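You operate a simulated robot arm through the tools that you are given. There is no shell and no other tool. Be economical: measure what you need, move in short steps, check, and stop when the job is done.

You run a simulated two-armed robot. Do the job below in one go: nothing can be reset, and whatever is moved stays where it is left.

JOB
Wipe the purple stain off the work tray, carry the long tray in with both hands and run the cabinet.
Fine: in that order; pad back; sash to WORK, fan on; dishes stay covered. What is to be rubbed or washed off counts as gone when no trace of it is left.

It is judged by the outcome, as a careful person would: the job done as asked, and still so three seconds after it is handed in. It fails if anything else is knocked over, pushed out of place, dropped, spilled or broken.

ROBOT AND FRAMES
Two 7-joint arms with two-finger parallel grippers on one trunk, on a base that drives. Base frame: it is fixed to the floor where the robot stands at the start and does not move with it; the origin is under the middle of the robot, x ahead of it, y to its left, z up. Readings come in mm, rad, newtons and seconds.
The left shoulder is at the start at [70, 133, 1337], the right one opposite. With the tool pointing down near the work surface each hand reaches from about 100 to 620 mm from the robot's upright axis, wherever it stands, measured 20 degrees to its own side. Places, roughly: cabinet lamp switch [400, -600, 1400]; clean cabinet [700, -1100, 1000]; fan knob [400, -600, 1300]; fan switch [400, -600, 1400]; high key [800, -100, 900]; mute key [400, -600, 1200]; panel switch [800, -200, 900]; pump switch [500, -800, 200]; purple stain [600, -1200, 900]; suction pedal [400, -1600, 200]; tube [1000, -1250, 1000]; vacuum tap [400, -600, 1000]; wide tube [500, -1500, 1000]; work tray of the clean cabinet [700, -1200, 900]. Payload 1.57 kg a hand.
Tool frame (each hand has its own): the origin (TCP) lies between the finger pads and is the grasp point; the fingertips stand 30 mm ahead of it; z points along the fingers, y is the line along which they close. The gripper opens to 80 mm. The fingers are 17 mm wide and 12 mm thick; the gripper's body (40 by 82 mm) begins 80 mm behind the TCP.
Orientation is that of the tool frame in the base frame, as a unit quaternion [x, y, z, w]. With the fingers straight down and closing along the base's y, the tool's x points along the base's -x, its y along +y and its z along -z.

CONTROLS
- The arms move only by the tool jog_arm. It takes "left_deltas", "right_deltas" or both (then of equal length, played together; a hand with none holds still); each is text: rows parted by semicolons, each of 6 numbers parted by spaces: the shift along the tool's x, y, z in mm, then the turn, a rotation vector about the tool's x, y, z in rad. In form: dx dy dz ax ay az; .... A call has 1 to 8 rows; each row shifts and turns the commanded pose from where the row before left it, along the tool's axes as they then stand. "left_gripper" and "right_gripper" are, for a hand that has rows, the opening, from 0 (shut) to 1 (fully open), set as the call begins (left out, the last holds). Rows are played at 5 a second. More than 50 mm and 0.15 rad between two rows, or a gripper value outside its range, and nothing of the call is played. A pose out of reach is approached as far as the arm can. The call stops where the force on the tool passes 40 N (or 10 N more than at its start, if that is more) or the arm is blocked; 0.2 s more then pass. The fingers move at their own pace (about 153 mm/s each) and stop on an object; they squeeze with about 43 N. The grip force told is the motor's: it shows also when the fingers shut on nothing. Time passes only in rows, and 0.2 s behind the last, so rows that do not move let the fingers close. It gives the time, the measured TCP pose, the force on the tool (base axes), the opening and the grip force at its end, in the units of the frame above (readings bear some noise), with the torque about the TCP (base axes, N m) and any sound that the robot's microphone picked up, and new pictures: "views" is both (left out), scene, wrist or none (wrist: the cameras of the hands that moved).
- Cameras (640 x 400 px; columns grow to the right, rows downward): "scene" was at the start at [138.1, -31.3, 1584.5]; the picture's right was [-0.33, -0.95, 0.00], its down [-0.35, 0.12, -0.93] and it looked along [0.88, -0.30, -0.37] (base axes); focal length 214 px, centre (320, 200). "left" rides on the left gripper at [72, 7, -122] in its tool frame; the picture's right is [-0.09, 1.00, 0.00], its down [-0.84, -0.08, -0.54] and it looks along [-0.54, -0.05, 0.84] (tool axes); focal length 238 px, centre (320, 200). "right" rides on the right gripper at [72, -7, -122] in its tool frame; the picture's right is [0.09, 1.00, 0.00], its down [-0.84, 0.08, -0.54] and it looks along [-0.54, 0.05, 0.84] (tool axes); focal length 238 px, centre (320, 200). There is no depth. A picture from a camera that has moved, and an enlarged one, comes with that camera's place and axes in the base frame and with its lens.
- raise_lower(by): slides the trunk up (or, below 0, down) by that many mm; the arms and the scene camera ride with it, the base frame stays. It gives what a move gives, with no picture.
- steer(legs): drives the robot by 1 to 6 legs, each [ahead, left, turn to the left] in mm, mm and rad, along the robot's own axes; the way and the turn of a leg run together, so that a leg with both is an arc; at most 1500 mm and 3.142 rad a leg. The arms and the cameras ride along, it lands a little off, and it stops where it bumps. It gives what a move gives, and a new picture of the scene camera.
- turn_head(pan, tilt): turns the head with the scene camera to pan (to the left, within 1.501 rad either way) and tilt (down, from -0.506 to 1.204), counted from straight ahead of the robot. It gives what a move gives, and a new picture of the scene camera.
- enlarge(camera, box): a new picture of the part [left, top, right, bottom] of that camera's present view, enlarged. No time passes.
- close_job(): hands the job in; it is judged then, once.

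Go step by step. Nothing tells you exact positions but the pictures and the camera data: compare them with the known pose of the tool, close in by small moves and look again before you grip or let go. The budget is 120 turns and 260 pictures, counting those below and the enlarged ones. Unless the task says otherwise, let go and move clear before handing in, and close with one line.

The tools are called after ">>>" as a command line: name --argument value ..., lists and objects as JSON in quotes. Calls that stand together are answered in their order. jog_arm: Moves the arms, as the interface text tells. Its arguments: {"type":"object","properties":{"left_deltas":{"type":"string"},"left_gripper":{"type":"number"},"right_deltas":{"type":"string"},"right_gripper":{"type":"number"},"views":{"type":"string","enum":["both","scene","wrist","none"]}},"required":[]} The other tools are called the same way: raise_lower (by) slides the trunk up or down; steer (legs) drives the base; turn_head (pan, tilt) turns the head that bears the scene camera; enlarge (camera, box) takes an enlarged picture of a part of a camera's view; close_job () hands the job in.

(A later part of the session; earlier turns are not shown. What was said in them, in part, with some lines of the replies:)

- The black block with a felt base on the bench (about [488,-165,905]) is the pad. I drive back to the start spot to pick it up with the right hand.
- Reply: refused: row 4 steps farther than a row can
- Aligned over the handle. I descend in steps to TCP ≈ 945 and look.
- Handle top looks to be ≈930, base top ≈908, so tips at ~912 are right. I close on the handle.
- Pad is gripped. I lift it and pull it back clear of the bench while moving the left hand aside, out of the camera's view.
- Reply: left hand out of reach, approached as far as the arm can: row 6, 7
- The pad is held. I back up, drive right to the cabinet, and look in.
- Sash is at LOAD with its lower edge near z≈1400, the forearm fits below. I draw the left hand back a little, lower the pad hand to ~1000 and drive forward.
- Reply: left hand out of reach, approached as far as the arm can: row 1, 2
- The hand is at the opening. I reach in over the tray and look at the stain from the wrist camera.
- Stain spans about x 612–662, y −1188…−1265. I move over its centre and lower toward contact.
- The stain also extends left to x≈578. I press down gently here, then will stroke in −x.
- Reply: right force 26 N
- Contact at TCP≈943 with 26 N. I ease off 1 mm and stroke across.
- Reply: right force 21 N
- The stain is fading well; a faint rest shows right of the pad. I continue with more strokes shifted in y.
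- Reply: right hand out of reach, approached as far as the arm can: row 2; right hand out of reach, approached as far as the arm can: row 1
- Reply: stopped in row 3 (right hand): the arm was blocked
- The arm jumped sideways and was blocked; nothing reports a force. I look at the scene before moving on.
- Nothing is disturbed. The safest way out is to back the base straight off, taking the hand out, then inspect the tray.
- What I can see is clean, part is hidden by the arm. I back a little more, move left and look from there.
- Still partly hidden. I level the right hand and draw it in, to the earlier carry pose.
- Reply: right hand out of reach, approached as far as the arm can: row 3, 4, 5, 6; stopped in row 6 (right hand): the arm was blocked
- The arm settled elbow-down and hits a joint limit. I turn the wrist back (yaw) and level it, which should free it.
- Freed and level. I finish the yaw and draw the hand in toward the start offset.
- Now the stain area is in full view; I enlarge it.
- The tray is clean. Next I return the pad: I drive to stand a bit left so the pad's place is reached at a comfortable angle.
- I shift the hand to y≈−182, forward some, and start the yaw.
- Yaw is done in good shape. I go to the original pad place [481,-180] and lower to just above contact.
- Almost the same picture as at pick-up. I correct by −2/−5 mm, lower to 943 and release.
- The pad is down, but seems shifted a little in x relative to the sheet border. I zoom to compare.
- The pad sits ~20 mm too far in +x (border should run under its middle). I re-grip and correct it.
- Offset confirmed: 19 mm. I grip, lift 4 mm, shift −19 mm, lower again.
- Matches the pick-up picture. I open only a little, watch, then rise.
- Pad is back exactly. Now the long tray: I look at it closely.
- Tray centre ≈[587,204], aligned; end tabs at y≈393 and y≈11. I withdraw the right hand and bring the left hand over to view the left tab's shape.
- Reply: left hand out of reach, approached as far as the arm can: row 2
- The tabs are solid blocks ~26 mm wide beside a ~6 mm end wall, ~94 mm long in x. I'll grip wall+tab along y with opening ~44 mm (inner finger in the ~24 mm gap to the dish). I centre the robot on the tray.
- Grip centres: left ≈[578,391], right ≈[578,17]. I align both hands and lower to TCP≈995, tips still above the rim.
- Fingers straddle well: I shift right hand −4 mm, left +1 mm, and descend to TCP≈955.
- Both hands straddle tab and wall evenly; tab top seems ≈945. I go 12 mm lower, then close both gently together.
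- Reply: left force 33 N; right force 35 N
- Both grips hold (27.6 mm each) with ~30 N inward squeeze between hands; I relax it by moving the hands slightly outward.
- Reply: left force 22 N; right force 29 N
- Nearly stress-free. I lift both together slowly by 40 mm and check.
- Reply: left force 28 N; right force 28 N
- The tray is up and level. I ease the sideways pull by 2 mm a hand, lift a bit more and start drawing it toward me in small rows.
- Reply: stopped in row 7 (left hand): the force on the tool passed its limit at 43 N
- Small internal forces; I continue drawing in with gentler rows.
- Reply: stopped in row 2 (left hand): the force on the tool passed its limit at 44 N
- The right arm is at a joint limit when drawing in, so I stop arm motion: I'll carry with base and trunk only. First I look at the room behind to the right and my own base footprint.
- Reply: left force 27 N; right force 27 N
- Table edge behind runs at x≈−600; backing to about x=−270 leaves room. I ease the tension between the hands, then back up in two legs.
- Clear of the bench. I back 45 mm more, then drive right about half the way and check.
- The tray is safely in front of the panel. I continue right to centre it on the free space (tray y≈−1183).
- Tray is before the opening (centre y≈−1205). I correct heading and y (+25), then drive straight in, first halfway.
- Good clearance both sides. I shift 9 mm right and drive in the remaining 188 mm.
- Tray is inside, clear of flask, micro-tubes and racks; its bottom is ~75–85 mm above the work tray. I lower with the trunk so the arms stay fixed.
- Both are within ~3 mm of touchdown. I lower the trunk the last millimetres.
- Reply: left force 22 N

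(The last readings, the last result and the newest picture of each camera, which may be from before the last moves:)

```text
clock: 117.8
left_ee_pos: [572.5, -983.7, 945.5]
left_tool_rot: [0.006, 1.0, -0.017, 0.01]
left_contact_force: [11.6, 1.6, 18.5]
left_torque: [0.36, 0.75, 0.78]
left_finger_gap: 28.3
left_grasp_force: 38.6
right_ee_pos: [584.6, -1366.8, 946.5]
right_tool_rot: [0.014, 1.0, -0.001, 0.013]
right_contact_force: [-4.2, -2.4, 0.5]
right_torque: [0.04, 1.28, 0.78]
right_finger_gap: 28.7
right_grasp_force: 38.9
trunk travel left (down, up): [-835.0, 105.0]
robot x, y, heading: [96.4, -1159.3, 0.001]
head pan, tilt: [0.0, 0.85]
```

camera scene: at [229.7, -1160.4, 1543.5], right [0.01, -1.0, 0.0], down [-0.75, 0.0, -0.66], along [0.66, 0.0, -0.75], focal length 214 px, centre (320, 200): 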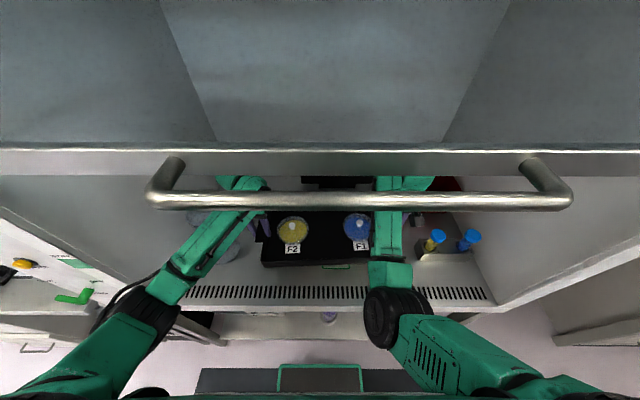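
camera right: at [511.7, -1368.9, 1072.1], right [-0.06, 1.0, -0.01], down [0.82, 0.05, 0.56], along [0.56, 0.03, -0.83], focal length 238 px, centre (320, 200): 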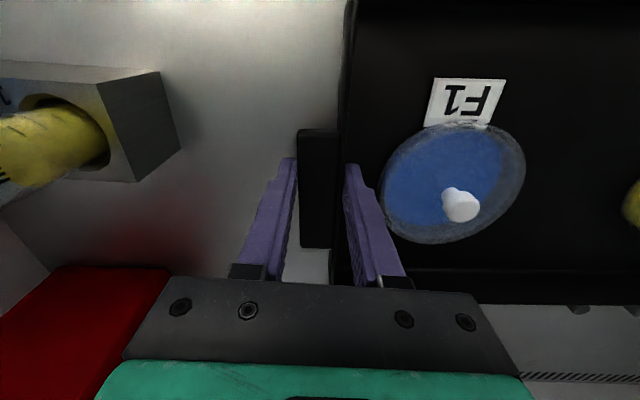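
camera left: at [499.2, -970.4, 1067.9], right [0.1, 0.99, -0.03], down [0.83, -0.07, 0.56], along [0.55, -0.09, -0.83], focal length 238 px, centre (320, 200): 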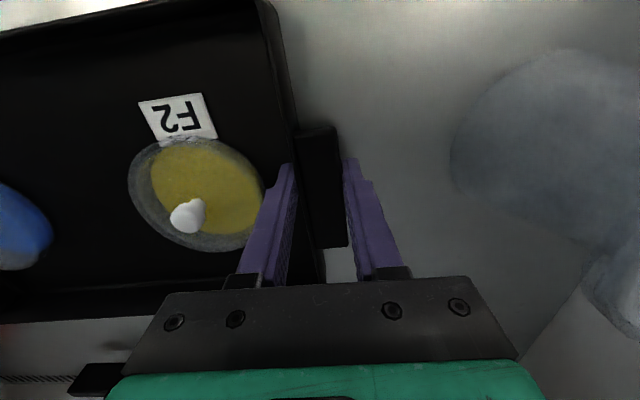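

>>> jog_arm --left_deltas "0 0 -1 0 0 0; 0 0 0 0 0 0; 0 0 0 0 0 0; 0 0 0 0 0 0" --right_deltas "0 0 1 0 0 0; 0 0 1 0 0 0; 0 0 1 0 0 0; 0 0 0 0 0 0" --views "none"

```text
clock: 118.8
left_ee_pos: [570.1, -983.8, 944.8]
left_tool_rot: [0.007, 1.0, -0.018, 0.008]
left_contact_force: [6.1, 1.2, -1.7]
left_torque: [0.54, -0.45, 0.83]
left_finger_gap: 28.2
left_grasp_force: 38.6
right_ee_pos: [584.9, -1366.1, 946.7]
right_tool_rot: [0.015, 1.0, -0.002, 0.018]
right_contact_force: [1.2, -7.8, 27.3]
right_torque: [0.19, 0.28, 0.87]
right_finger_gap: 28.6
right_grasp_force: 38.3
trunk travel left (down, up): [-835.0, 105.0]
robot x, y, heading: [95.4, -1162.0, 0.004]
head pan, tilt: [0.0, 0.85]
```

Tray is standing on both ends. I ease the right and open both grippers to 40 mm.

>>> jog_arm --left_deltas "0 0 0 0 0 0; 0 0 0 0 0 0" --right_deltas "0 0 -2 0 0 0; 0 0 0 0 0 0" --views "none"

>>> jog_arm --left_deltas "0 0 0 0 0 0; 0 0 0 0 0 0; 0 0 0 0 0 0" --left_gripper 0.49 --right_deltas "0 0 0 0 0 0; 0 0 0 0 0 0; 0 0 0 0 0 0" --right_gripper 0.49 --views "wrist"

```text
clock: 119.4
left_ee_pos: [569.7, -983.4, 946.3]
left_tool_rot: [0.007, 1.0, -0.017, 0.007]
left_contact_force: [0.7, 8.2, -1.5]
left_torque: [0.47, 0.42, 0.39]
left_finger_gap: 28.3
left_grasp_force: 38.5
right_ee_pos: [585.9, -1366.1, 946.9]
right_tool_rot: [0.016, 1.0, -0.002, 0.015]
right_contact_force: [3.2, -12.6, 18.8]
right_torque: [0.15, -0.93, 0.57]
right_finger_gap: 28.5
right_grasp_force: 38.7
trunk travel left (down, up): [-835.0, 105.0]
robot x, y, heading: [96.3, -1161.1, 0.005]
head pan, tilt: [0.0, 0.85]
```

```text
clock: 120.2
left_ee_pos: [571.9, -982.8, 945.2]
left_tool_rot: [0.006, 1.0, -0.019, 0.007]
left_contact_force: [0.4, 0.8, -0.1]
left_torque: [0.03, -0.01, 0.0]
left_finger_gap: 39.3
left_grasp_force: 0.0
right_ee_pos: [585.8, -1363.5, 944.2]
right_tool_rot: [0.015, 1.0, -0.001, 0.014]
right_contact_force: [0.1, -0.2, -0.1]
right_torque: [0.02, 0.0, -0.01]
right_finger_gap: 39.1
right_grasp_force: 0.1
trunk travel left (down, up): [-835.0, 105.0]
robot x, y, heading: [97.3, -1161.1, 0.007]
head pan, tilt: [0.0, 0.85]
camera right: at [511.3, -1367.7, 1066.1], right [-0.06, 1.0, 0.0], down [0.82, 0.05, 0.56], along [0.56, 0.03, -0.83], focal length 238 px, centre (320, 200)
camera left: at [499.1, -970.8, 1066.2], right [0.1, 0.99, -0.03], down [0.83, -0.07, 0.56], along [0.55, -0.09, -0.83], focal length 238 px, centre (320, 200)
```

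right: 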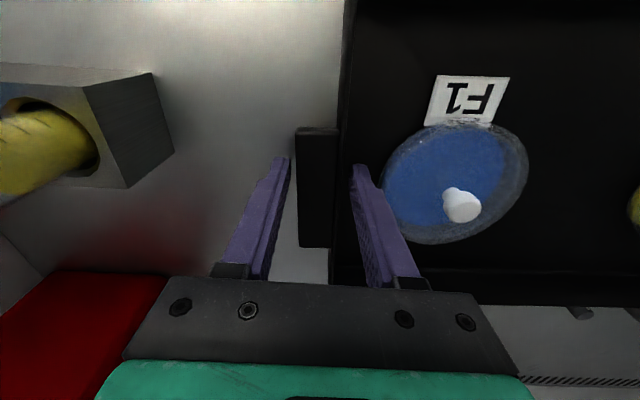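
left: 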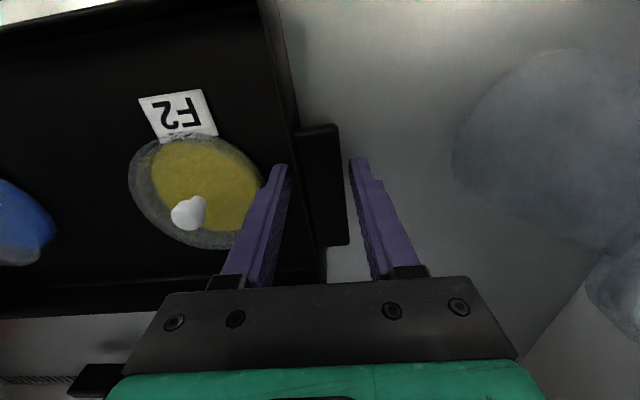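

Free of the tray. I raise everything straight up with the trunk, then back the robot out.

>>> raise_lower --by 85

>>> steer --legs '[[-380, 0, 0]]'

>>> turn_head --pan 0.0 --tilt 0.5

```text
clock: 121.4
left_ee_pos: [570.7, -984.4, 1031.0]
left_tool_rot: [0.006, 1.0, -0.019, 0.008]
left_contact_force: [-0.6, 0.2, 0.1]
left_torque: [0.0, -0.03, 0.0]
left_finger_gap: 39.4
left_grasp_force: 0.0
right_ee_pos: [585.0, -1364.2, 1030.4]
right_tool_rot: [0.015, 1.0, -0.001, 0.013]
right_contact_force: [0.3, -0.3, 0.2]
right_torque: [0.0, -0.02, 0.04]
right_finger_gap: 39.5
right_grasp_force: 0.0
trunk travel left (down, up): [-920.0, 20.0]
robot x, y, heading: [100.8, -1159.9, 0.006]
head pan, tilt: [0.0, 0.85]
```

```text
clock: 123.8
left_ee_pos: [191.5, -984.5, 1030.1]
left_tool_rot: [0.003, 1.0, -0.019, 0.007]
left_contact_force: [0.7, 0.0, -0.4]
left_torque: [0.0, 0.01, 0.01]
left_finger_gap: 39.4
left_grasp_force: 0.1
right_ee_pos: [206.2, -1365.3, 1030.0]
right_tool_rot: [0.011, 1.0, -0.001, 0.012]
right_contact_force: [0.7, 0.3, 0.4]
right_torque: [-0.02, -0.01, 0.01]
right_finger_gap: 38.8
right_grasp_force: 0.0
trunk travel left (down, up): [-920.0, 20.0]
robot x, y, heading: [-282.8, -1164.2, 0.009]
head pan, tilt: [0.0, 0.85]
camera scene: at [-152.5, -1163.0, 1553.6], right [0.01, -1.0, 0.0], down [-0.75, -0.01, -0.66], along [0.66, 0.01, -0.75], focal length 214 px, centre (320, 200)
```

scene: 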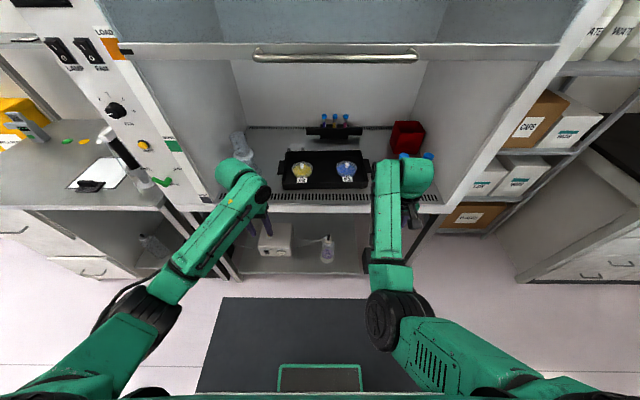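

```text
clock: 124.7
left_ee_pos: [190.0, -985.5, 1030.8]
left_tool_rot: [0.004, 1.0, -0.018, 0.008]
left_contact_force: [0.2, 0.0, 0.3]
left_torque: [0.01, 0.01, 0.01]
left_finger_gap: 39.3
left_grasp_force: 0.1
right_ee_pos: [203.7, -1364.8, 1030.7]
right_tool_rot: [0.012, 1.0, -0.001, 0.013]
right_contact_force: [-0.4, -0.2, -1.0]
right_torque: [-0.02, -0.01, 0.0]
right_finger_gap: 39.3
right_grasp_force: 0.0
trunk travel left (down, up): [-920.0, 20.0]
robot x, y, heading: [-284.2, -1165.1, 0.012]
head pan, tilt: [0.0, 0.499]
camera scene: at [-142.7, -1162.9, 1583.8], right [0.01, -1.0, 0.0], down [-0.48, -0.01, -0.88], along [0.88, 0.01, -0.48], focal length 214 px, centre (320, 200)
```

scene: 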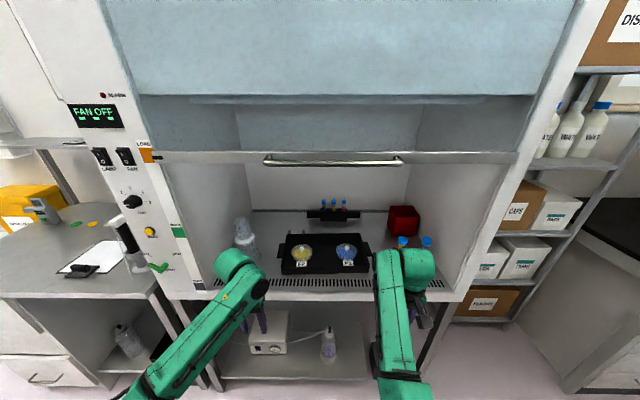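

The long tray stands inside, dishes covered. Next the sash: bar ≈ x 335, z 1424, y −1032…−1346. I'll lay the left fingers (pointing forward) on top of the bar and push down. First raise the left hand and tilt it forward.

>>> jog_arm --left_deltas "0 0 -40 0 0 0; 0 0 -40 0 0 0; 0 0 -40 0 0 0; 0 0 -40 0 0 0; 0 0 -40 0 -0.15 0; 0 0 -35 0 -0.15 0; 0 0 -30 0 -0.15 0; 0 0 -20 0 -0.15 0" --left_gripper 0 --views "none"

>>> jog_arm --left_deltas "0 0 0 0 -0.15 0; 0 0 0 0 -0.15 0; 0 0 0 0 -0.15 0; 0 0 0 0 -0.15 0; 0 0 0 0 -0.15 0; 0 0 0 0 -0.1 0; 0 0 0 0 0 0" --views "both"

```text
clock: 126.5
left_ee_pos: [161.3, -975.1, 1312.1]
left_tool_rot: [-0.001, 0.953, -0.02, 0.304]
left_contact_force: [0.2, 0.9, -0.6]
left_torque: [-0.01, -0.02, 0.02]
left_finger_gap: 0.0
left_grasp_force: 21.5
right_ee_pos: [204.3, -1364.7, 1030.1]
right_tool_rot: [0.012, 1.0, -0.002, 0.014]
right_contact_force: [-0.7, 0.3, -0.1]
right_torque: [0.01, 0.0, -0.02]
right_finger_gap: 39.1
right_grasp_force: 0.0
trunk travel left (down, up): [-920.0, 20.0]
robot x, y, heading: [-279.2, -1162.9, 0.008]
head pan, tilt: [0.0, 0.499]
```

```text
clock: 127.6
left_ee_pos: [185.6, -967.2, 1376.3]
left_tool_rot: [0.028, 0.749, 0.091, 0.656]
left_contact_force: [-0.8, 0.4, 0.2]
left_torque: [-0.02, -0.03, -0.03]
left_finger_gap: 0.1
left_grasp_force: 21.3
left hand out of reach, approached as far as the arm can: row 1, 2, 5
right_ee_pos: [205.3, -1364.6, 1030.5]
right_tool_rot: [0.013, 1.0, -0.002, 0.013]
right_contact_force: [-0.2, 1.1, -0.6]
right_torque: [-0.01, 0.03, 0.0]
right_finger_gap: 39.3
right_grasp_force: 0.0
trunk travel left (down, up): [-920.0, 20.0]
robot x, y, heading: [-283.1, -1163.6, 0.008]
head pan, tilt: [0.0, 0.499]
stopped in row 5 (left hand): the arm was blocked; the commanded pose is now the measured one
camera scene: at [-141.4, -1160.8, 1583.8], right [0.01, -1.0, 0.0], down [-0.48, -0.01, -0.88], along [0.88, 0.01, -0.48], focal length 214 px, centre (320, 200)
camera left: at [55.8, -960.6, 1323.4], right [-0.06, 0.96, 0.26], down [-0.41, -0.26, 0.87], along [0.91, -0.05, 0.42], focal length 238 px, centre (320, 200)
```

scene: 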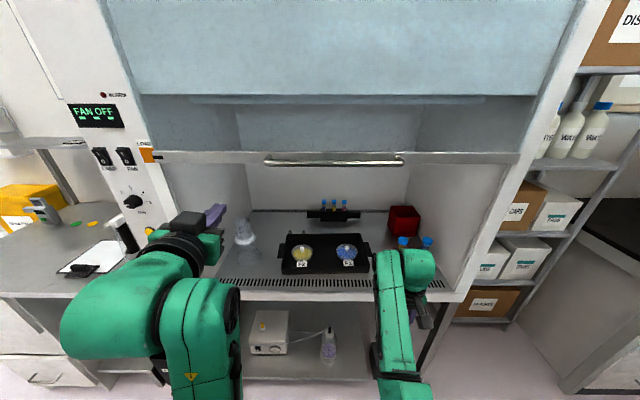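
left: 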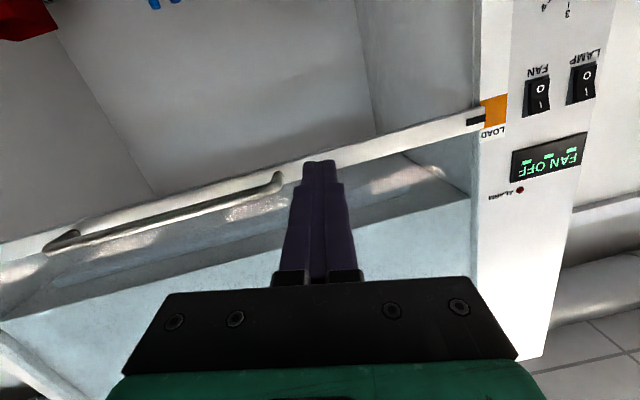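

The hand now points forward at z≈1376. I try raising it along base z.

>>> jog_arm --left_deltas "-29 5 -4 0 0 0; -29 5 -4 0 0 0; -29 5 -4 0 0 0; -10 2 -1 0 0 0; 0 0 0 0 0 0" --views "scene"

```text
clock: 128.8
left_ee_pos: [184.6, -969.5, 1475.7]
left_tool_rot: [0.028, 0.748, 0.089, 0.657]
left_contact_force: [0.3, -0.1, 0.9]
left_torque: [0.01, -0.01, -0.01]
left_finger_gap: 0.0
left_grasp_force: 20.7
right_ee_pos: [205.2, -1365.8, 1030.5]
right_tool_rot: [0.012, 1.0, 0.0, 0.013]
right_contact_force: [0.7, -0.1, 0.3]
right_torque: [-0.02, 0.03, 0.0]
right_finger_gap: 39.2
right_grasp_force: 0.0
trunk travel left (down, up): [-920.0, 20.0]
robot x, y, heading: [-282.6, -1163.9, 0.011]
head pan, tilt: [0.0, 0.499]
camera scene: at [-141.9, -1162.6, 1583.8], right [0.01, -1.0, 0.0], down [-0.48, -0.01, -0.88], along [0.88, 0.01, -0.48], focal length 214 px, centre (320, 200)
```

scene: 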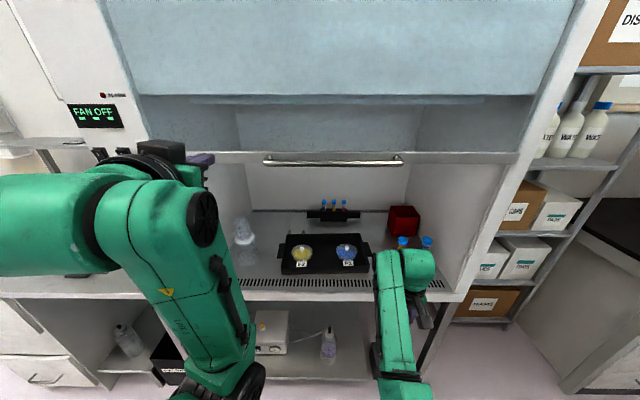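

High enough (z 1476), and I can push down with the trunk. I shift the left hand 90 mm toward the middle first.

>>> jog_arm --left_deltas "-5 -29 -3 0 0 0; -5 -29 -3 0 0 0; -5 -29 -3 0 0 0; 0 0 0 0 0 0" --views "none"

>>> steer --legs '[[0, -70, -0.01]]'

```text
clock: 129.8
left_ee_pos: [184.7, -1058.1, 1477.0]
left_tool_rot: [0.028, 0.749, 0.089, 0.656]
left_contact_force: [-0.7, -0.8, 0.4]
left_torque: [-0.01, 0.0, -0.01]
left_finger_gap: 0.0
left_grasp_force: 21.7
right_ee_pos: [204.6, -1364.5, 1029.9]
right_tool_rot: [0.012, 1.0, -0.001, 0.013]
right_contact_force: [0.4, -0.1, 0.1]
right_torque: [-0.02, 0.03, -0.03]
right_finger_gap: 39.1
right_grasp_force: 0.0
trunk travel left (down, up): [-920.0, 20.0]
robot x, y, heading: [-284.3, -1161.4, 0.01]
head pan, tilt: [0.0, 0.499]
```

```text
clock: 130.8
left_ee_pos: [186.9, -1124.6, 1477.8]
left_tool_rot: [0.028, 0.749, 0.085, 0.657]
left_contact_force: [0.2, 0.5, 0.8]
left_torque: [0.05, 0.0, -0.1]
left_finger_gap: 0.0
left_grasp_force: 21.3
right_ee_pos: [204.3, -1434.3, 1032.2]
right_tool_rot: [0.016, 1.0, -0.004, 0.013]
right_contact_force: [1.0, 0.2, 0.0]
right_torque: [-0.05, 0.03, -0.04]
right_finger_gap: 39.0
right_grasp_force: 0.0
trunk travel left (down, up): [-920.0, 20.0]
robot x, y, heading: [-282.5, -1232.1, 0.0]
head pan, tilt: [0.0, 0.499]
camera scene: at [-141.6, -1225.1, 1583.8], right [0.0, -1.0, 0.01], down [-0.48, -0.01, -0.88], along [0.88, 0.0, -0.48], focal length 214 px, centre (320, 200)
```

scene: 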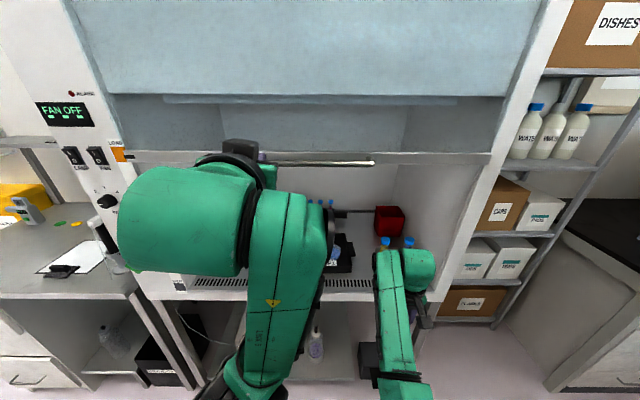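

I first draw the right hand back and out of the way (toward its earlier free pose).

>>> jog_arm --right_deltas "0 -40 0 0 0 0; 0 -40 0 0 0 0; 20 -40 0 0 0 0; 30 -30 0 0 0 0; 30 -30 0 0 0 0; 30 -20 0 0 0 0; 30 -10 0 0 0 0; 0 0 0 0 0 0" --views "wrist"

>>> enlarge --camera "left" --box '[0, 0, 640, 400]'

```text
clock: 132.6
left_ee_pos: [187.4, -1130.9, 1477.1]
left_tool_rot: [0.031, 0.749, 0.086, 0.656]
left_contact_force: [-0.7, -0.1, -0.2]
left_torque: [0.02, 0.01, 0.01]
left_finger_gap: 0.3
left_grasp_force: 21.1
right_ee_pos: [57.1, -1648.5, 1025.3]
right_tool_rot: [0.015, 1.0, -0.001, 0.013]
right_contact_force: [-0.4, 0.5, -0.2]
right_torque: [0.0, -0.01, 0.0]
right_finger_gap: 39.7
right_grasp_force: 0.0
trunk travel left (down, up): [-920.0, 20.0]
robot x, y, heading: [-282.1, -1234.7, 0.003]
head pan, tilt: [0.0, 0.499]
camera right: at [-17.6, -1650.7, 1145.8], right [-0.06, 1.0, 0.0], down [0.82, 0.05, 0.56], along [0.56, 0.03, -0.83], focal length 238 px, centre (320, 200)
```

right: 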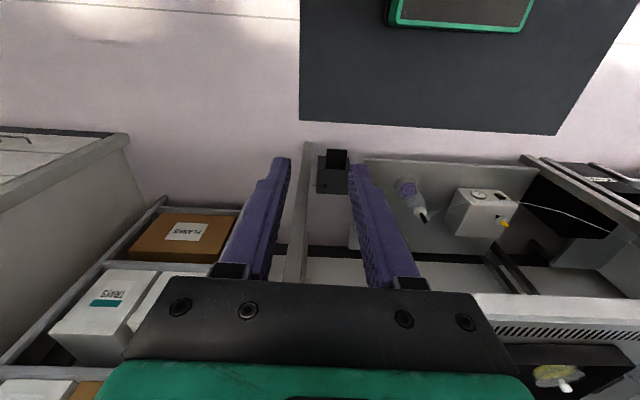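

```text
1.00 times, centred on (320, 200) of left (not enlarged: the box is as wide or as high as the picture)
camera zoom: at [56.6, -1123.8, 1423.2], right [-0.06, 0.96, 0.26], down [-0.42, -0.26, 0.87], along [0.91, -0.06, 0.42], focal length 238 px, centre (320, 200)
```

zoom: 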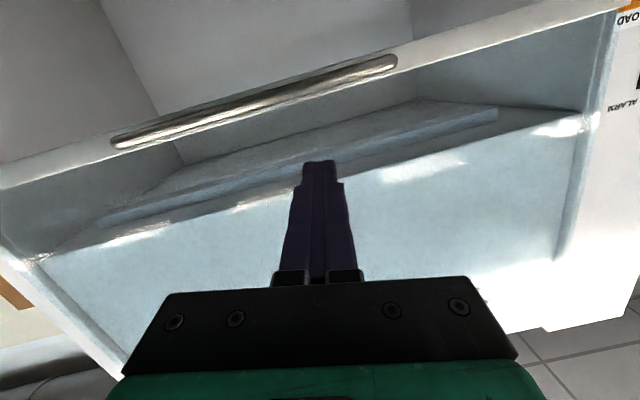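

Bar confirmed at x≈335, z≈1420, below my fingers. I drive forward 135 mm so the fingertips lie over the bar.

>>> steer --legs '[[135, 0, 0]]'

>>> enlarge --camera "left" --box '[0, 0, 640, 400]'

```text
clock: 133.9
left_ee_pos: [318.7, -1133.4, 1478.9]
left_tool_rot: [0.031, 0.748, 0.086, 0.658]
left_contact_force: [-0.4, -0.1, 0.0]
left_torque: [0.03, 0.04, 0.01]
left_finger_gap: 0.0
left_grasp_force: 21.2
right_ee_pos: [188.7, -1649.1, 1025.4]
right_tool_rot: [0.018, 1.0, -0.001, 0.014]
right_contact_force: [0.1, 0.0, -0.4]
right_torque: [-0.02, -0.01, -0.01]
right_finger_gap: 39.2
right_grasp_force: 0.1
trunk travel left (down, up): [-920.0, 20.0]
robot x, y, heading: [-145.9, -1235.2, 0.006]
head pan, tilt: [0.0, 0.499]
camera scene: at [-9.2, -1235.2, 1584.2], right [0.0, -1.0, 0.0], down [-0.48, 0.0, -0.88], along [0.88, 0.0, -0.48], focal length 214 px, centre (320, 200)
```

scene: 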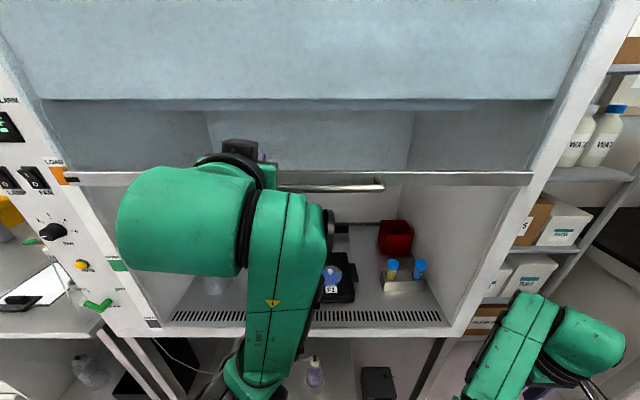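

```text
1.00 times, centred on (320, 200) of left (not enlarged: the box is as wide or as high as the picture)
camera zoom: at [189.1, -1124.8, 1424.2], right [-0.06, 0.96, 0.26], down [-0.42, -0.26, 0.87], along [0.91, -0.06, 0.42], focal length 238 px, centre (320, 200)
```

zoom: 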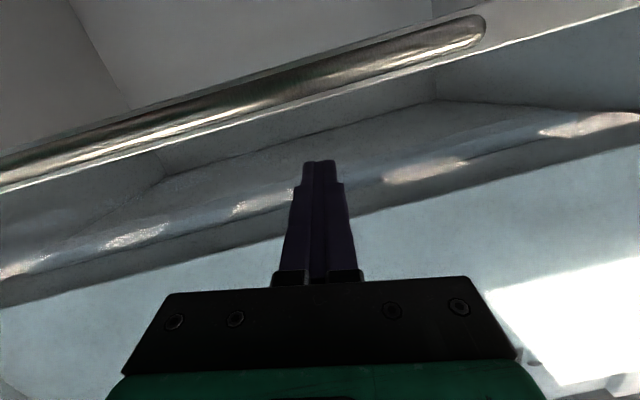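

Fingers lie over the bar with ~33 mm height left. I lower the trunk to make contact and begin pushing.

>>> raise_lower --by -60

>>> enlarge --camera "left" --box '[0, 0, 640, 400]'

```text
clock: 134.9
left_ee_pos: [323.1, -1133.1, 1415.2]
left_tool_rot: [0.031, 0.749, 0.086, 0.656]
left_contact_force: [0.5, 0.4, -0.3]
left_torque: [0.0, 0.02, -0.01]
left_finger_gap: 0.2
left_grasp_force: 21.9
right_ee_pos: [191.7, -1648.3, 964.6]
right_tool_rot: [0.018, 1.0, 0.0, 0.013]
right_contact_force: [-0.1, -0.1, 0.5]
right_torque: [-0.02, 0.01, 0.01]
right_finger_gap: 39.2
right_grasp_force: 0.1
trunk travel left (down, up): [-860.0, 80.0]
robot x, y, heading: [-150.2, -1233.0, 0.003]
head pan, tilt: [0.0, 0.499]
```

```text
1.00 times, centred on (320, 200) of left (not enlarged: the box is as wide or as high as the picture)
camera zoom: at [192.2, -1125.0, 1363.0], right [-0.05, 0.96, 0.26], down [-0.42, -0.26, 0.87], along [0.91, -0.06, 0.42], focal length 238 px, centre (320, 200)
```

zoom: 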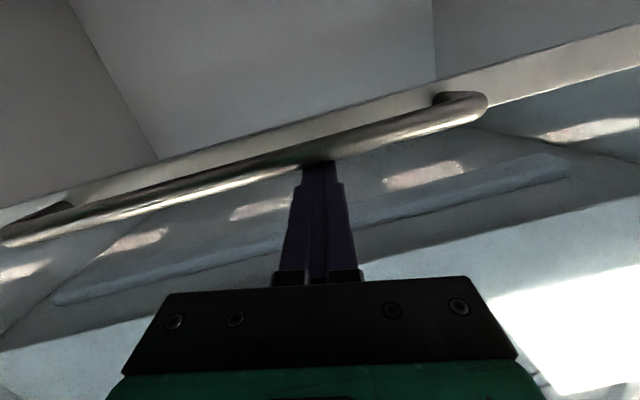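

The bar is following (now ≈1397) with almost no resistance. I push on by 200 mm.

>>> raise_lower --by -200

>>> turn_head --pan 0.6 --tilt 0.5

```text
clock: 137.1
left_ee_pos: [322.3, -1134.2, 1216.4]
left_tool_rot: [0.031, 0.749, 0.087, 0.656]
left_contact_force: [0.1, -0.9, -0.5]
left_torque: [-0.04, -0.01, 0.01]
left_finger_gap: 0.0
left_grasp_force: 21.6
right_ee_pos: [190.7, -1648.0, 763.8]
right_tool_rot: [0.017, 1.0, -0.001, 0.012]
right_contact_force: [0.1, 0.1, 0.0]
right_torque: [0.0, -0.02, 0.02]
right_finger_gap: 39.3
right_grasp_force: 0.0
trunk travel left (down, up): [-660.0, 280.0]
robot x, y, heading: [-148.8, -1233.7, 0.002]
head pan, tilt: [0.0, 0.499]
```

```text
clock: 138.1
left_ee_pos: [322.8, -1132.7, 1217.2]
left_tool_rot: [0.03, 0.748, 0.087, 0.657]
left_contact_force: [0.1, 0.1, 0.7]
left_torque: [-0.05, -0.04, 0.0]
left_finger_gap: 0.3
left_grasp_force: 22.1
right_ee_pos: [192.0, -1648.3, 763.9]
right_tool_rot: [0.018, 1.0, -0.001, 0.012]
right_contact_force: [0.7, 0.2, 0.5]
right_torque: [0.01, 0.02, -0.03]
right_finger_gap: 38.9
right_grasp_force: 0.1
trunk travel left (down, up): [-660.0, 280.0]
robot x, y, heading: [-144.7, -1235.9, -0.0]
head pan, tilt: [0.6, 0.499]
camera scene: at [-21.4, -1184.0, 1323.8], right [0.57, -0.82, 0.0], down [-0.4, -0.27, -0.88], along [0.72, 0.5, -0.48], focal length 214 px, centre (320, 200)
```

scene: 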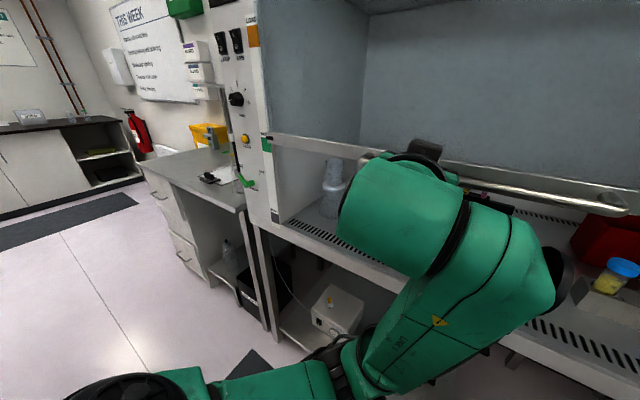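

>>> enlarge --camera "scene" --box '[210, 10, 330, 200]'

>>> enlarge --camera "scene" --box '[250, 120, 300, 160]'

```text
2.11 times, centred on (270, 105) of scene
camera zoom: at [-21.4, -1184.0, 1323.8], right [0.57, -0.82, 0.0], down [-0.4, -0.27, -0.88], along [0.72, 0.5, -0.48], focal length 452 px, centre (425, 400)
```

zoom: 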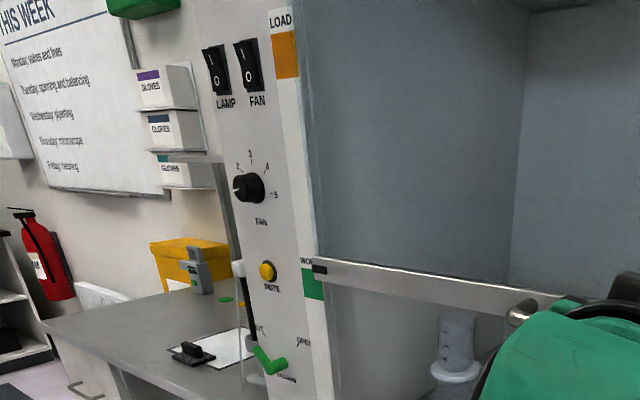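

```text
10.00 times, centred on (275, 140) of scene
camera zoom: at [-21.4, -1184.0, 1323.8], right [0.57, -0.82, 0.0], down [-0.4, -0.27, -0.88], along [0.72, 0.5, -0.48], focal length 2145 px, centre (770, 800)
```

zoom: 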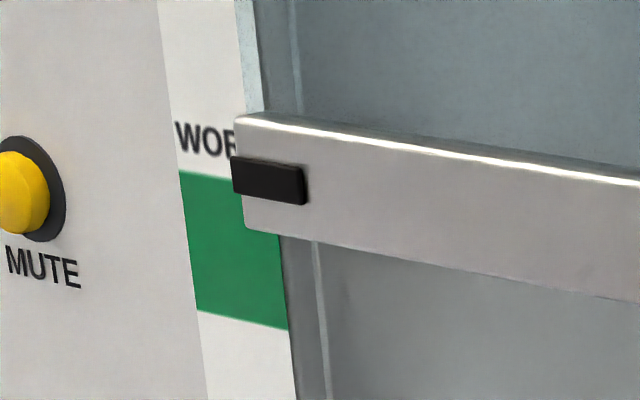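

The pointer is at the top of the green WORK band; about 20 mm more is needed.

>>> raise_lower --by -20

>>> enlarge --camera "scene" --box '[240, 110, 304, 150]'

```text
clock: 138.8
left_ee_pos: [322.9, -1133.1, 1197.6]
left_tool_rot: [0.031, 0.749, 0.087, 0.656]
left_contact_force: [-0.3, 0.2, -0.2]
left_torque: [0.0, 0.0, -0.02]
left_finger_gap: 0.2
left_grasp_force: 21.4
right_ee_pos: [192.4, -1647.8, 744.7]
right_tool_rot: [0.018, 1.0, -0.001, 0.012]
right_contact_force: [-0.5, 0.2, -0.6]
right_torque: [-0.01, 0.03, -0.03]
right_finger_gap: 39.2
right_grasp_force: 0.1
trunk travel left (down, up): [-640.0, 300.0]
robot x, y, heading: [-147.3, -1232.2, 0.002]
head pan, tilt: [0.6, 0.499]
```

```text
10.00 times, centred on (272, 130) of scene
camera zoom: at [-21.5, -1183.9, 1303.6], right [0.57, -0.82, 0.0], down [-0.39, -0.27, -0.88], along [0.72, 0.5, -0.48], focal length 2145 px, centre (800, 900)
```

zoom: 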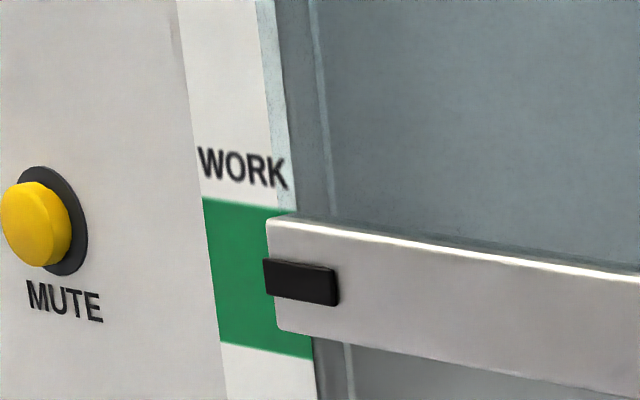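

Sash pointer is centred on WORK. I lift the hand off the bar, back away and recheck the sash holds.

>>> raise_lower --by 30

>>> steer --legs '[[-130, 0, 0], [0, 470, 0]]'

>>> raise_lower --by 190

>>> turn_head --pan 0.0 --tilt 0.3

```text
clock: 139.5
left_ee_pos: [323.3, -1132.9, 1226.8]
left_tool_rot: [0.032, 0.749, 0.087, 0.656]
left_contact_force: [-0.5, 0.3, 0.5]
left_torque: [-0.01, 0.0, 0.01]
left_finger_gap: 0.0
left_grasp_force: 21.6
right_ee_pos: [193.4, -1648.0, 774.4]
right_tool_rot: [0.017, 1.0, -0.001, 0.012]
right_contact_force: [0.5, -0.2, 0.2]
right_torque: [0.01, 0.02, 0.03]
right_finger_gap: 39.5
right_grasp_force: 0.1
trunk travel left (down, up): [-670.0, 270.0]
robot x, y, heading: [-147.1, -1231.5, 0.004]
head pan, tilt: [0.6, 0.499]
```

```text
clock: 143.2
left_ee_pos: [192.9, -663.8, 1228.6]
left_tool_rot: [0.031, 0.748, 0.087, 0.657]
left_contact_force: [-0.4, -0.7, -0.2]
left_torque: [-0.03, 0.01, -0.03]
left_finger_gap: 0.0
left_grasp_force: 21.2
right_ee_pos: [63.1, -1178.4, 774.5]
right_tool_rot: [0.019, 1.0, -0.001, 0.013]
right_contact_force: [0.1, 0.1, 0.5]
right_torque: [-0.02, 0.0, -0.03]
right_finger_gap: 39.5
right_grasp_force: 0.0
trunk travel left (down, up): [-670.0, 270.0]
robot x, y, heading: [-279.1, -762.5, -0.001]
head pan, tilt: [0.6, 0.499]
camera scene: at [-151.0, -713.8, 1333.8], right [0.56, -0.83, 0.0], down [-0.4, -0.27, -0.88], along [0.72, 0.5, -0.48], focal length 214 px, centre (320, 200)
```

scene: 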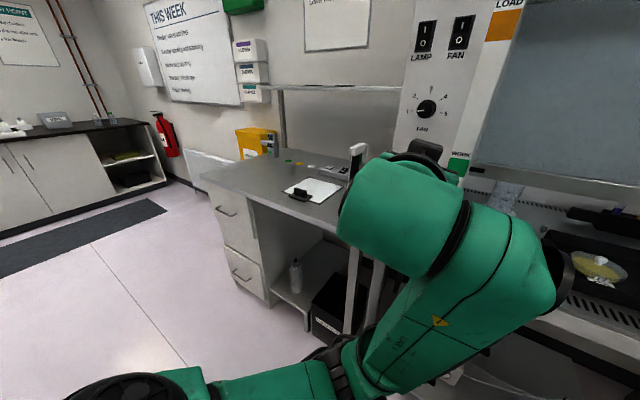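

```text
clock: 145.3
left_ee_pos: [192.6, -662.5, 1416.7]
left_tool_rot: [0.03, 0.748, 0.087, 0.657]
left_contact_force: [0.9, -0.1, -0.3]
left_torque: [-0.02, 0.0, 0.04]
left_finger_gap: 0.1
left_grasp_force: 21.3
right_ee_pos: [61.6, -1178.6, 963.4]
right_tool_rot: [0.018, 1.0, -0.001, 0.013]
right_contact_force: [-0.1, -0.3, 1.2]
right_torque: [0.01, -0.01, 0.04]
right_finger_gap: 39.4
right_grasp_force: 0.0
trunk travel left (down, up): [-860.0, 80.0]
robot x, y, heading: [-276.6, -761.4, 0.003]
head pan, tilt: [0.6, 0.499]
```

```text
clock: 146.3
left_ee_pos: [192.4, -662.5, 1418.0]
left_tool_rot: [0.032, 0.748, 0.086, 0.657]
left_contact_force: [0.2, -0.2, -0.2]
left_torque: [0.02, -0.03, -0.01]
left_finger_gap: 0.1
left_grasp_force: 21.2
right_ee_pos: [61.1, -1178.4, 964.8]
right_tool_rot: [0.019, 1.0, -0.001, 0.013]
right_contact_force: [-0.2, -0.2, 1.2]
right_torque: [-0.03, 0.0, -0.02]
right_finger_gap: 39.2
right_grasp_force: 0.1
trunk travel left (down, up): [-860.0, 80.0]
robot x, y, heading: [-275.6, -761.2, -0.003]
head pan, tilt: [0.0, 0.3]
camera scene: at [-132.9, -765.0, 1542.2], right [0.0, -1.0, 0.0], down [-0.3, 0.0, -0.96], along [0.96, 0.0, -0.3], focal length 214 px, centre (320, 200)
```

scene: 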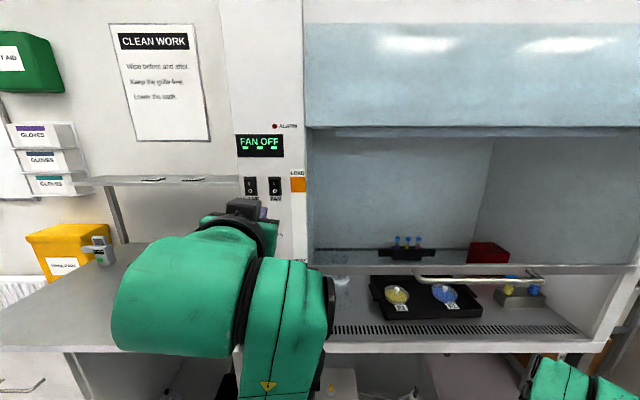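

Sash holds. A notice reads "Clean work" — I read it and look at the switches.

>>> enlarge --camera "scene" --box '[100, 15, 220, 145]'

>>> enlarge --camera "scene" --box '[225, 115, 315, 215]'

>>> enlarge --camera "left" --box '[0, 0, 640, 400]'

```text
3.08 times, centred on (160, 80) of scene
camera zoom: at [-132.9, -765.0, 1542.2], right [0.0, -1.0, 0.0], down [-0.3, 0.0, -0.96], along [0.96, 0.0, -0.3], focal length 660 px, centre (812, 569)
```

zoom: 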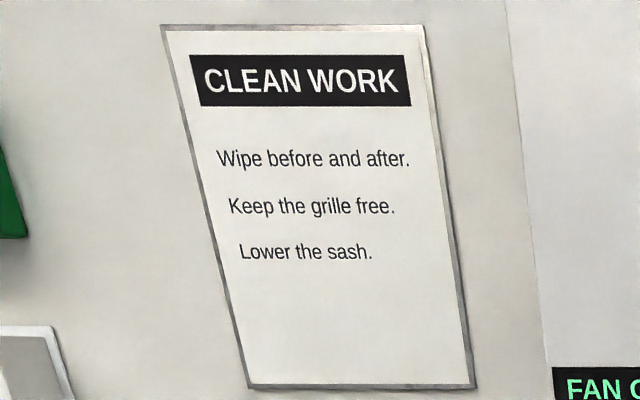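

```text
4.00 times, centred on (270, 165) of scene
camera zoom: at [-132.9, -765.0, 1542.2], right [0.0, -1.0, 0.0], down [-0.3, 0.0, -0.96], along [0.96, 0.0, -0.3], focal length 858 px, centre (520, 340)
```

zoom: 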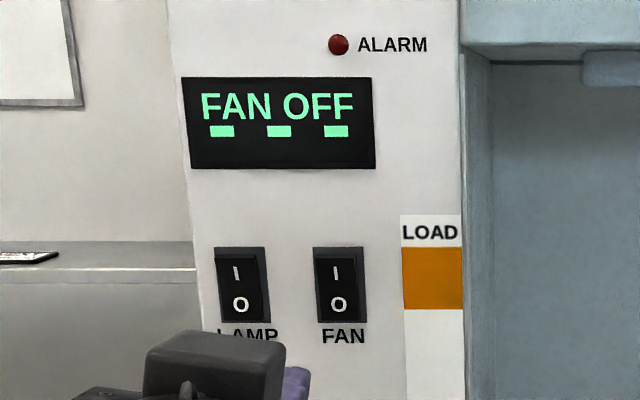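

```text
1.00 times, centred on (320, 200) of left (not enlarged: the box is as wide or as high as the picture)
camera zoom: at [62.9, -655.1, 1363.4], right [-0.05, 0.96, 0.26], down [-0.42, -0.26, 0.87], along [0.91, -0.06, 0.42], focal length 238 px, centre (320, 200)
```

zoom: 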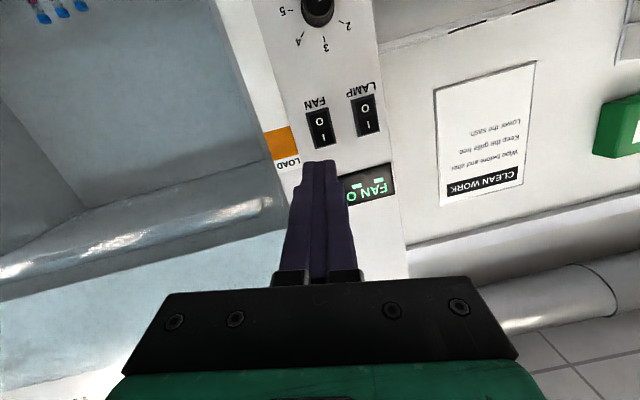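

FAN switch "I" half ≈[388,−651,1427]. I raise 14 mm, shift 8 mm left, and drive forward 125 mm to bring the closed fingertips ~40 mm before it.

>>> raise_lower --by 14

>>> steer --legs '[[125, 8, 0]]'

>>> enlarge --camera "left" --box '[200, 0, 440, 200]'

```text
clock: 146.9
left_ee_pos: [192.5, -663.3, 1432.0]
left_tool_rot: [0.032, 0.748, 0.086, 0.657]
left_contact_force: [0.4, -0.4, 0.4]
left_torque: [0.02, 0.0, 0.01]
left_finger_gap: 0.0
left_grasp_force: 20.9
right_ee_pos: [60.7, -1178.0, 979.0]
right_tool_rot: [0.019, 1.0, -0.001, 0.014]
right_contact_force: [0.2, 0.2, 0.2]
right_torque: [0.0, 0.0, 0.0]
right_finger_gap: 39.1
right_grasp_force: 0.0
trunk travel left (down, up): [-874.0, 66.0]
robot x, y, heading: [-277.1, -765.8, -0.003]
head pan, tilt: [0.0, 0.3]
```

```text
clock: 148.2
left_ee_pos: [319.1, -655.2, 1432.5]
left_tool_rot: [0.031, 0.748, 0.087, 0.658]
left_contact_force: [-0.1, -0.4, 0.1]
left_torque: [0.0, 0.0, 0.02]
left_finger_gap: 0.0
left_grasp_force: 21.4
right_ee_pos: [191.3, -1169.7, 978.7]
right_tool_rot: [0.017, 1.0, -0.001, 0.013]
right_contact_force: [0.0, -0.4, -0.5]
right_torque: [0.02, -0.03, 0.02]
right_finger_gap: 39.1
right_grasp_force: 0.1
trunk travel left (down, up): [-874.0, 66.0]
robot x, y, heading: [-140.8, -755.8, 0.0]
head pan, tilt: [0.0, 0.3]
camera scene: at [-5.4, -757.0, 1556.5], right [0.0, -1.0, 0.0], down [-0.29, 0.0, -0.96], along [0.96, 0.0, -0.29], focal length 214 px, centre (320, 200)
```

scene: 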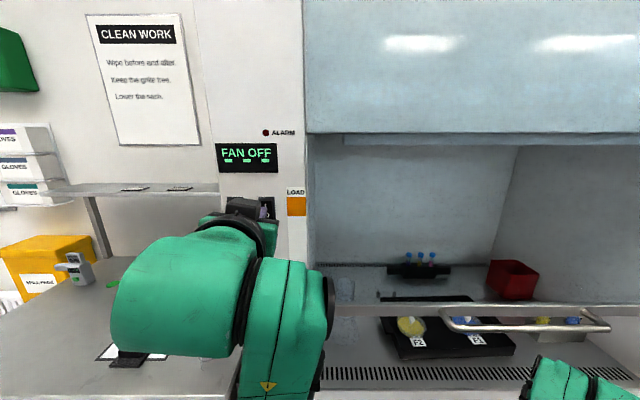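

```text
2.00 times, centred on (320, 100) of left
camera zoom: at [190.3, -646.4, 1378.2], right [-0.06, 0.96, 0.26], down [-0.42, -0.26, 0.87], along [0.91, -0.06, 0.42], focal length 477 px, centre (320, 400)
```

zoom: 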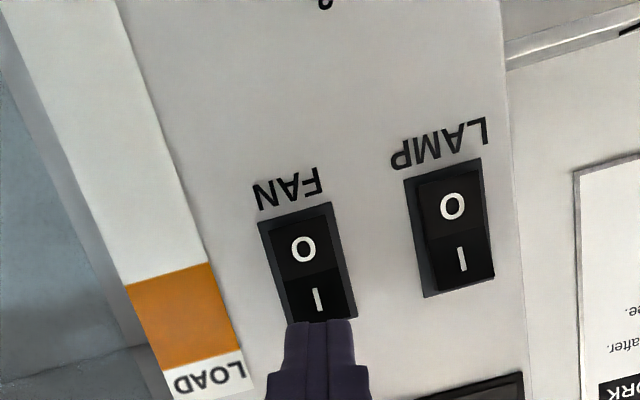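

Tips are aligned with the "I" half. I press forward with the arm in small steps (force-limited).

>>> jog_arm --left_deltas "-0.5 2.5 8 0 0 0; -1 -0.6 8 0 0 0; -1 -0.6 8 0 0 0; -0.6 -0.4 5 0 0 0; -0.5 -0.3 4 0 0 0; -0.5 -0.3 4 0 0 0; -0.5 -0.3 4 0 0 0" --views "both"

```text
clock: 149.8
left_ee_pos: [362.2, -651.6, 1433.4]
left_tool_rot: [0.032, 0.748, 0.087, 0.658]
left_contact_force: [-9.0, -0.5, -0.2]
left_torque: [0.04, 0.0, -0.15]
left_finger_gap: 0.0
left_grasp_force: 21.3
right_ee_pos: [191.5, -1170.0, 978.3]
right_tool_rot: [0.016, 1.0, -0.002, 0.014]
right_contact_force: [0.3, 0.1, -0.4]
right_torque: [0.02, -0.02, -0.04]
right_finger_gap: 39.3
right_grasp_force: 0.0
trunk travel left (down, up): [-874.0, 66.0]
robot x, y, heading: [-145.0, -754.3, 0.002]
head pan, tilt: [0.0, 0.3]
camera scene: at [-5.3, -756.8, 1556.5], right [0.0, -1.0, 0.0], down [-0.29, 0.0, -0.96], along [0.96, 0.0, -0.29], focal length 214 px, centre (320, 200)
camera left: at [231.9, -643.7, 1378.5], right [-0.06, 0.96, 0.26], down [-0.42, -0.26, 0.87], along [0.91, -0.06, 0.42], focal length 238 px, centre (320, 200)
```

scene: 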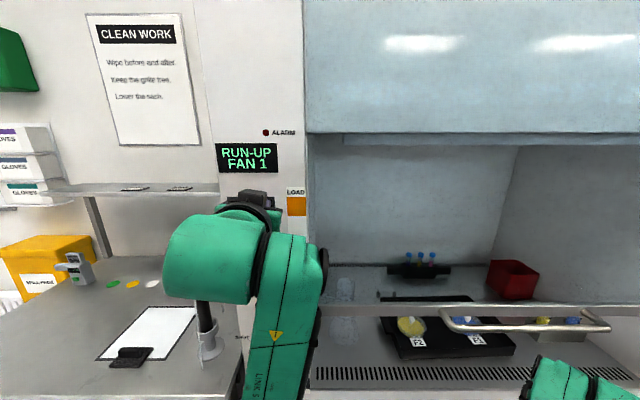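
left: 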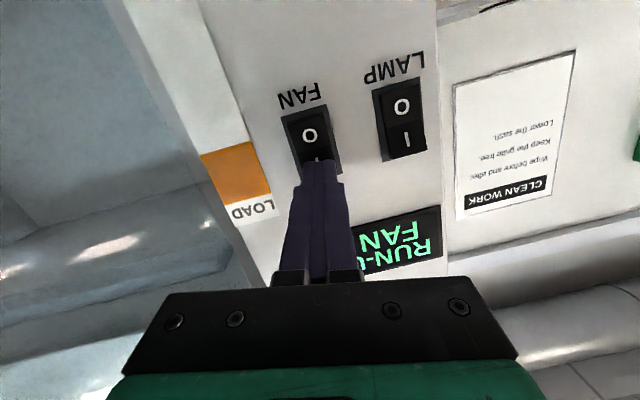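

The display shows RUN-UP FAN 1: the fan is on. I back away and watch the display.

>>> jog_arm --left_deltas "1 0.6 -10 0 0 0; 1 0.6 -15 0 0 0; 1 0.6 -15 0 0 0; 0 0 0 0 0 0" --views "none"

>>> steer --legs '[[-150, 0, 0], [0, -250, 0]]'

>>> enlarge --camera "scene" --box '[40, 60, 240, 260]'

```text
clock: 150.8
left_ee_pos: [325.2, -643.7, 1437.6]
left_tool_rot: [0.024, 0.743, 0.102, 0.661]
left_contact_force: [0.8, -0.4, 0.3]
left_torque: [-0.01, 0.0, 0.0]
left_finger_gap: 0.0
left_grasp_force: 21.7
right_ee_pos: [193.9, -1169.6, 979.2]
right_tool_rot: [0.017, 1.0, -0.001, 0.013]
right_contact_force: [-0.7, -0.7, -0.8]
right_torque: [-0.04, 0.03, 0.03]
right_finger_gap: 39.2
right_grasp_force: 0.1
trunk travel left (down, up): [-874.0, 66.0]
robot x, y, heading: [-146.3, -758.2, 0.004]
head pan, tilt: [0.0, 0.3]
```

```text
clock: 153.6
left_ee_pos: [172.3, -898.5, 1434.5]
left_tool_rot: [0.029, 0.746, 0.105, 0.657]
left_contact_force: [0.2, -1.0, 0.5]
left_torque: [-0.02, 0.02, 0.01]
left_finger_gap: 0.1
left_grasp_force: 21.7
right_ee_pos: [38.4, -1424.2, 979.0]
right_tool_rot: [0.019, 1.0, -0.002, 0.014]
right_contact_force: [0.1, 0.3, -0.1]
right_torque: [-0.01, 0.02, -0.01]
right_finger_gap: 39.0
right_grasp_force: 0.0
trunk travel left (down, up): [-874.0, 66.0]
robot x, y, heading: [-302.8, -1008.5, 0.001]
head pan, tilt: [0.0, 0.3]
camera scene: at [-155.7, -1008.9, 1556.2], right [0.0, -1.0, 0.0], down [-0.3, 0.0, -0.96], along [0.96, 0.0, -0.3], focal length 214 px, centre (320, 200)
```

scene: 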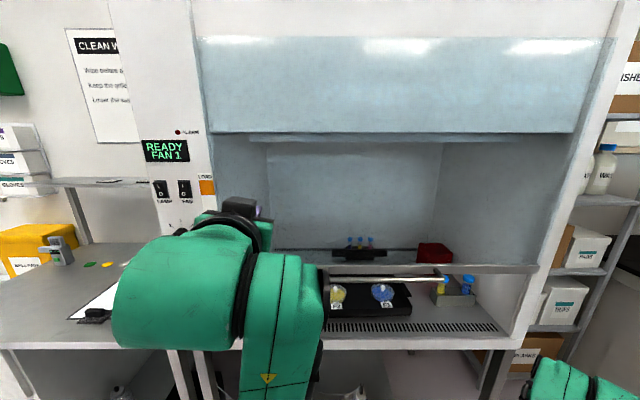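

```text
2.00 times, centred on (140, 160) of scene
camera zoom: at [-155.7, -1008.9, 1556.2], right [0.0, -1.0, 0.0], down [-0.3, 0.0, -0.96], along [0.96, 0.0, -0.3], focal length 429 px, centre (680, 280)
```

zoom: 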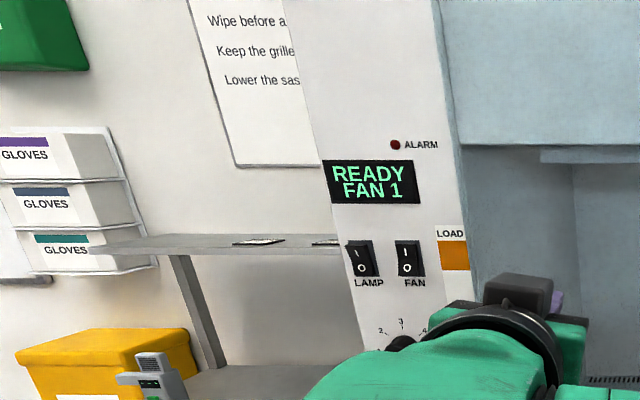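

READY, FAN 1, no alarm. One last look at the dishes, grille and sash from a bit further right.

>>> steer --legs '[[0, -260, 0]]'

>>> enlarge --camera "scene" --box '[180, 230, 420, 350]'

>>> enlarge --camera "scene" --box '[60, 110, 200, 310]'

```text
clock: 155.5
left_ee_pos: [173.3, -1160.7, 1432.9]
left_tool_rot: [0.03, 0.745, 0.106, 0.657]
left_contact_force: [0.2, 1.0, -0.3]
left_torque: [0.02, 0.02, 0.05]
left_finger_gap: 0.1
left_grasp_force: 21.4
right_ee_pos: [35.7, -1686.5, 980.6]
right_tool_rot: [0.021, 1.0, -0.003, 0.013]
right_contact_force: [-0.5, 0.2, 0.2]
right_torque: [-0.05, 0.0, -0.04]
right_finger_gap: 39.2
right_grasp_force: 0.1
trunk travel left (down, up): [-874.0, 66.0]
robot x, y, heading: [-297.6, -1268.6, -0.008]
head pan, tilt: [0.0, 0.3]
camera scene: at [-156.6, -1271.0, 1556.2], right [-0.01, -1.0, 0.0], down [-0.3, 0.0, -0.96], along [0.96, -0.01, -0.3], focal length 214 px, centre (320, 200)
```

scene: 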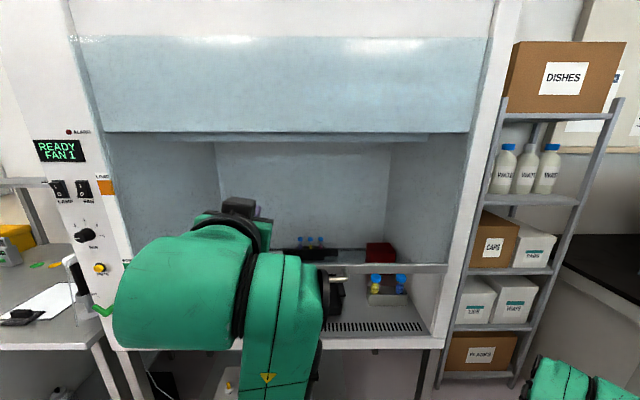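

```text
2.67 times, centred on (300, 290) of scene
camera zoom: at [-156.6, -1271.0, 1556.2], right [-0.01, -1.0, 0.0], down [-0.3, 0.0, -0.96], along [0.96, -0.01, -0.3], focal length 572 px, centre (373, -40)
```

zoom: 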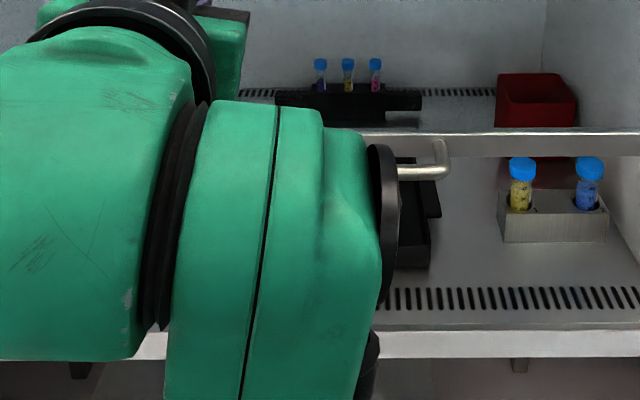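

```text
2.00 times, centred on (130, 210) of scene
camera zoom: at [-156.6, -1271.0, 1556.2], right [-0.01, -1.0, 0.0], down [-0.3, 0.0, -0.96], along [0.96, -0.01, -0.3], focal length 429 px, centre (700, 180)
```

zoom: 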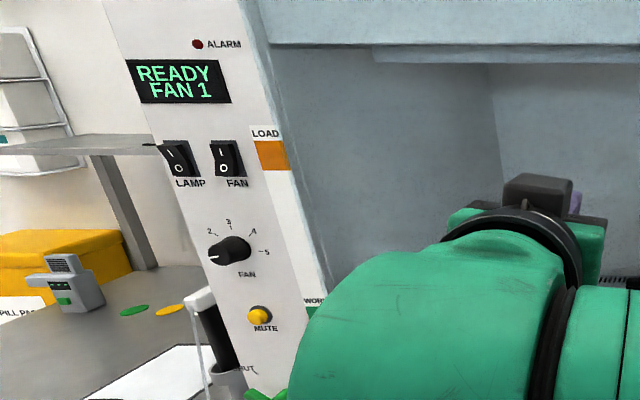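

The display reads READY FAN 1 with no alarm, the sash is at WORK, the tray is inside and clear of the grille, the dishes looked covered in the last clear view, the pad is back, and both hands are clear. I hand in.

>>> close_job

```text
The job is handed in.
```

The job is handed in: stain wiped off the work tray, pad back in its place, long tray carried in with both hands with its dishes covered, sash at WORK and fan on (display "READY FAN 1", no alarm).
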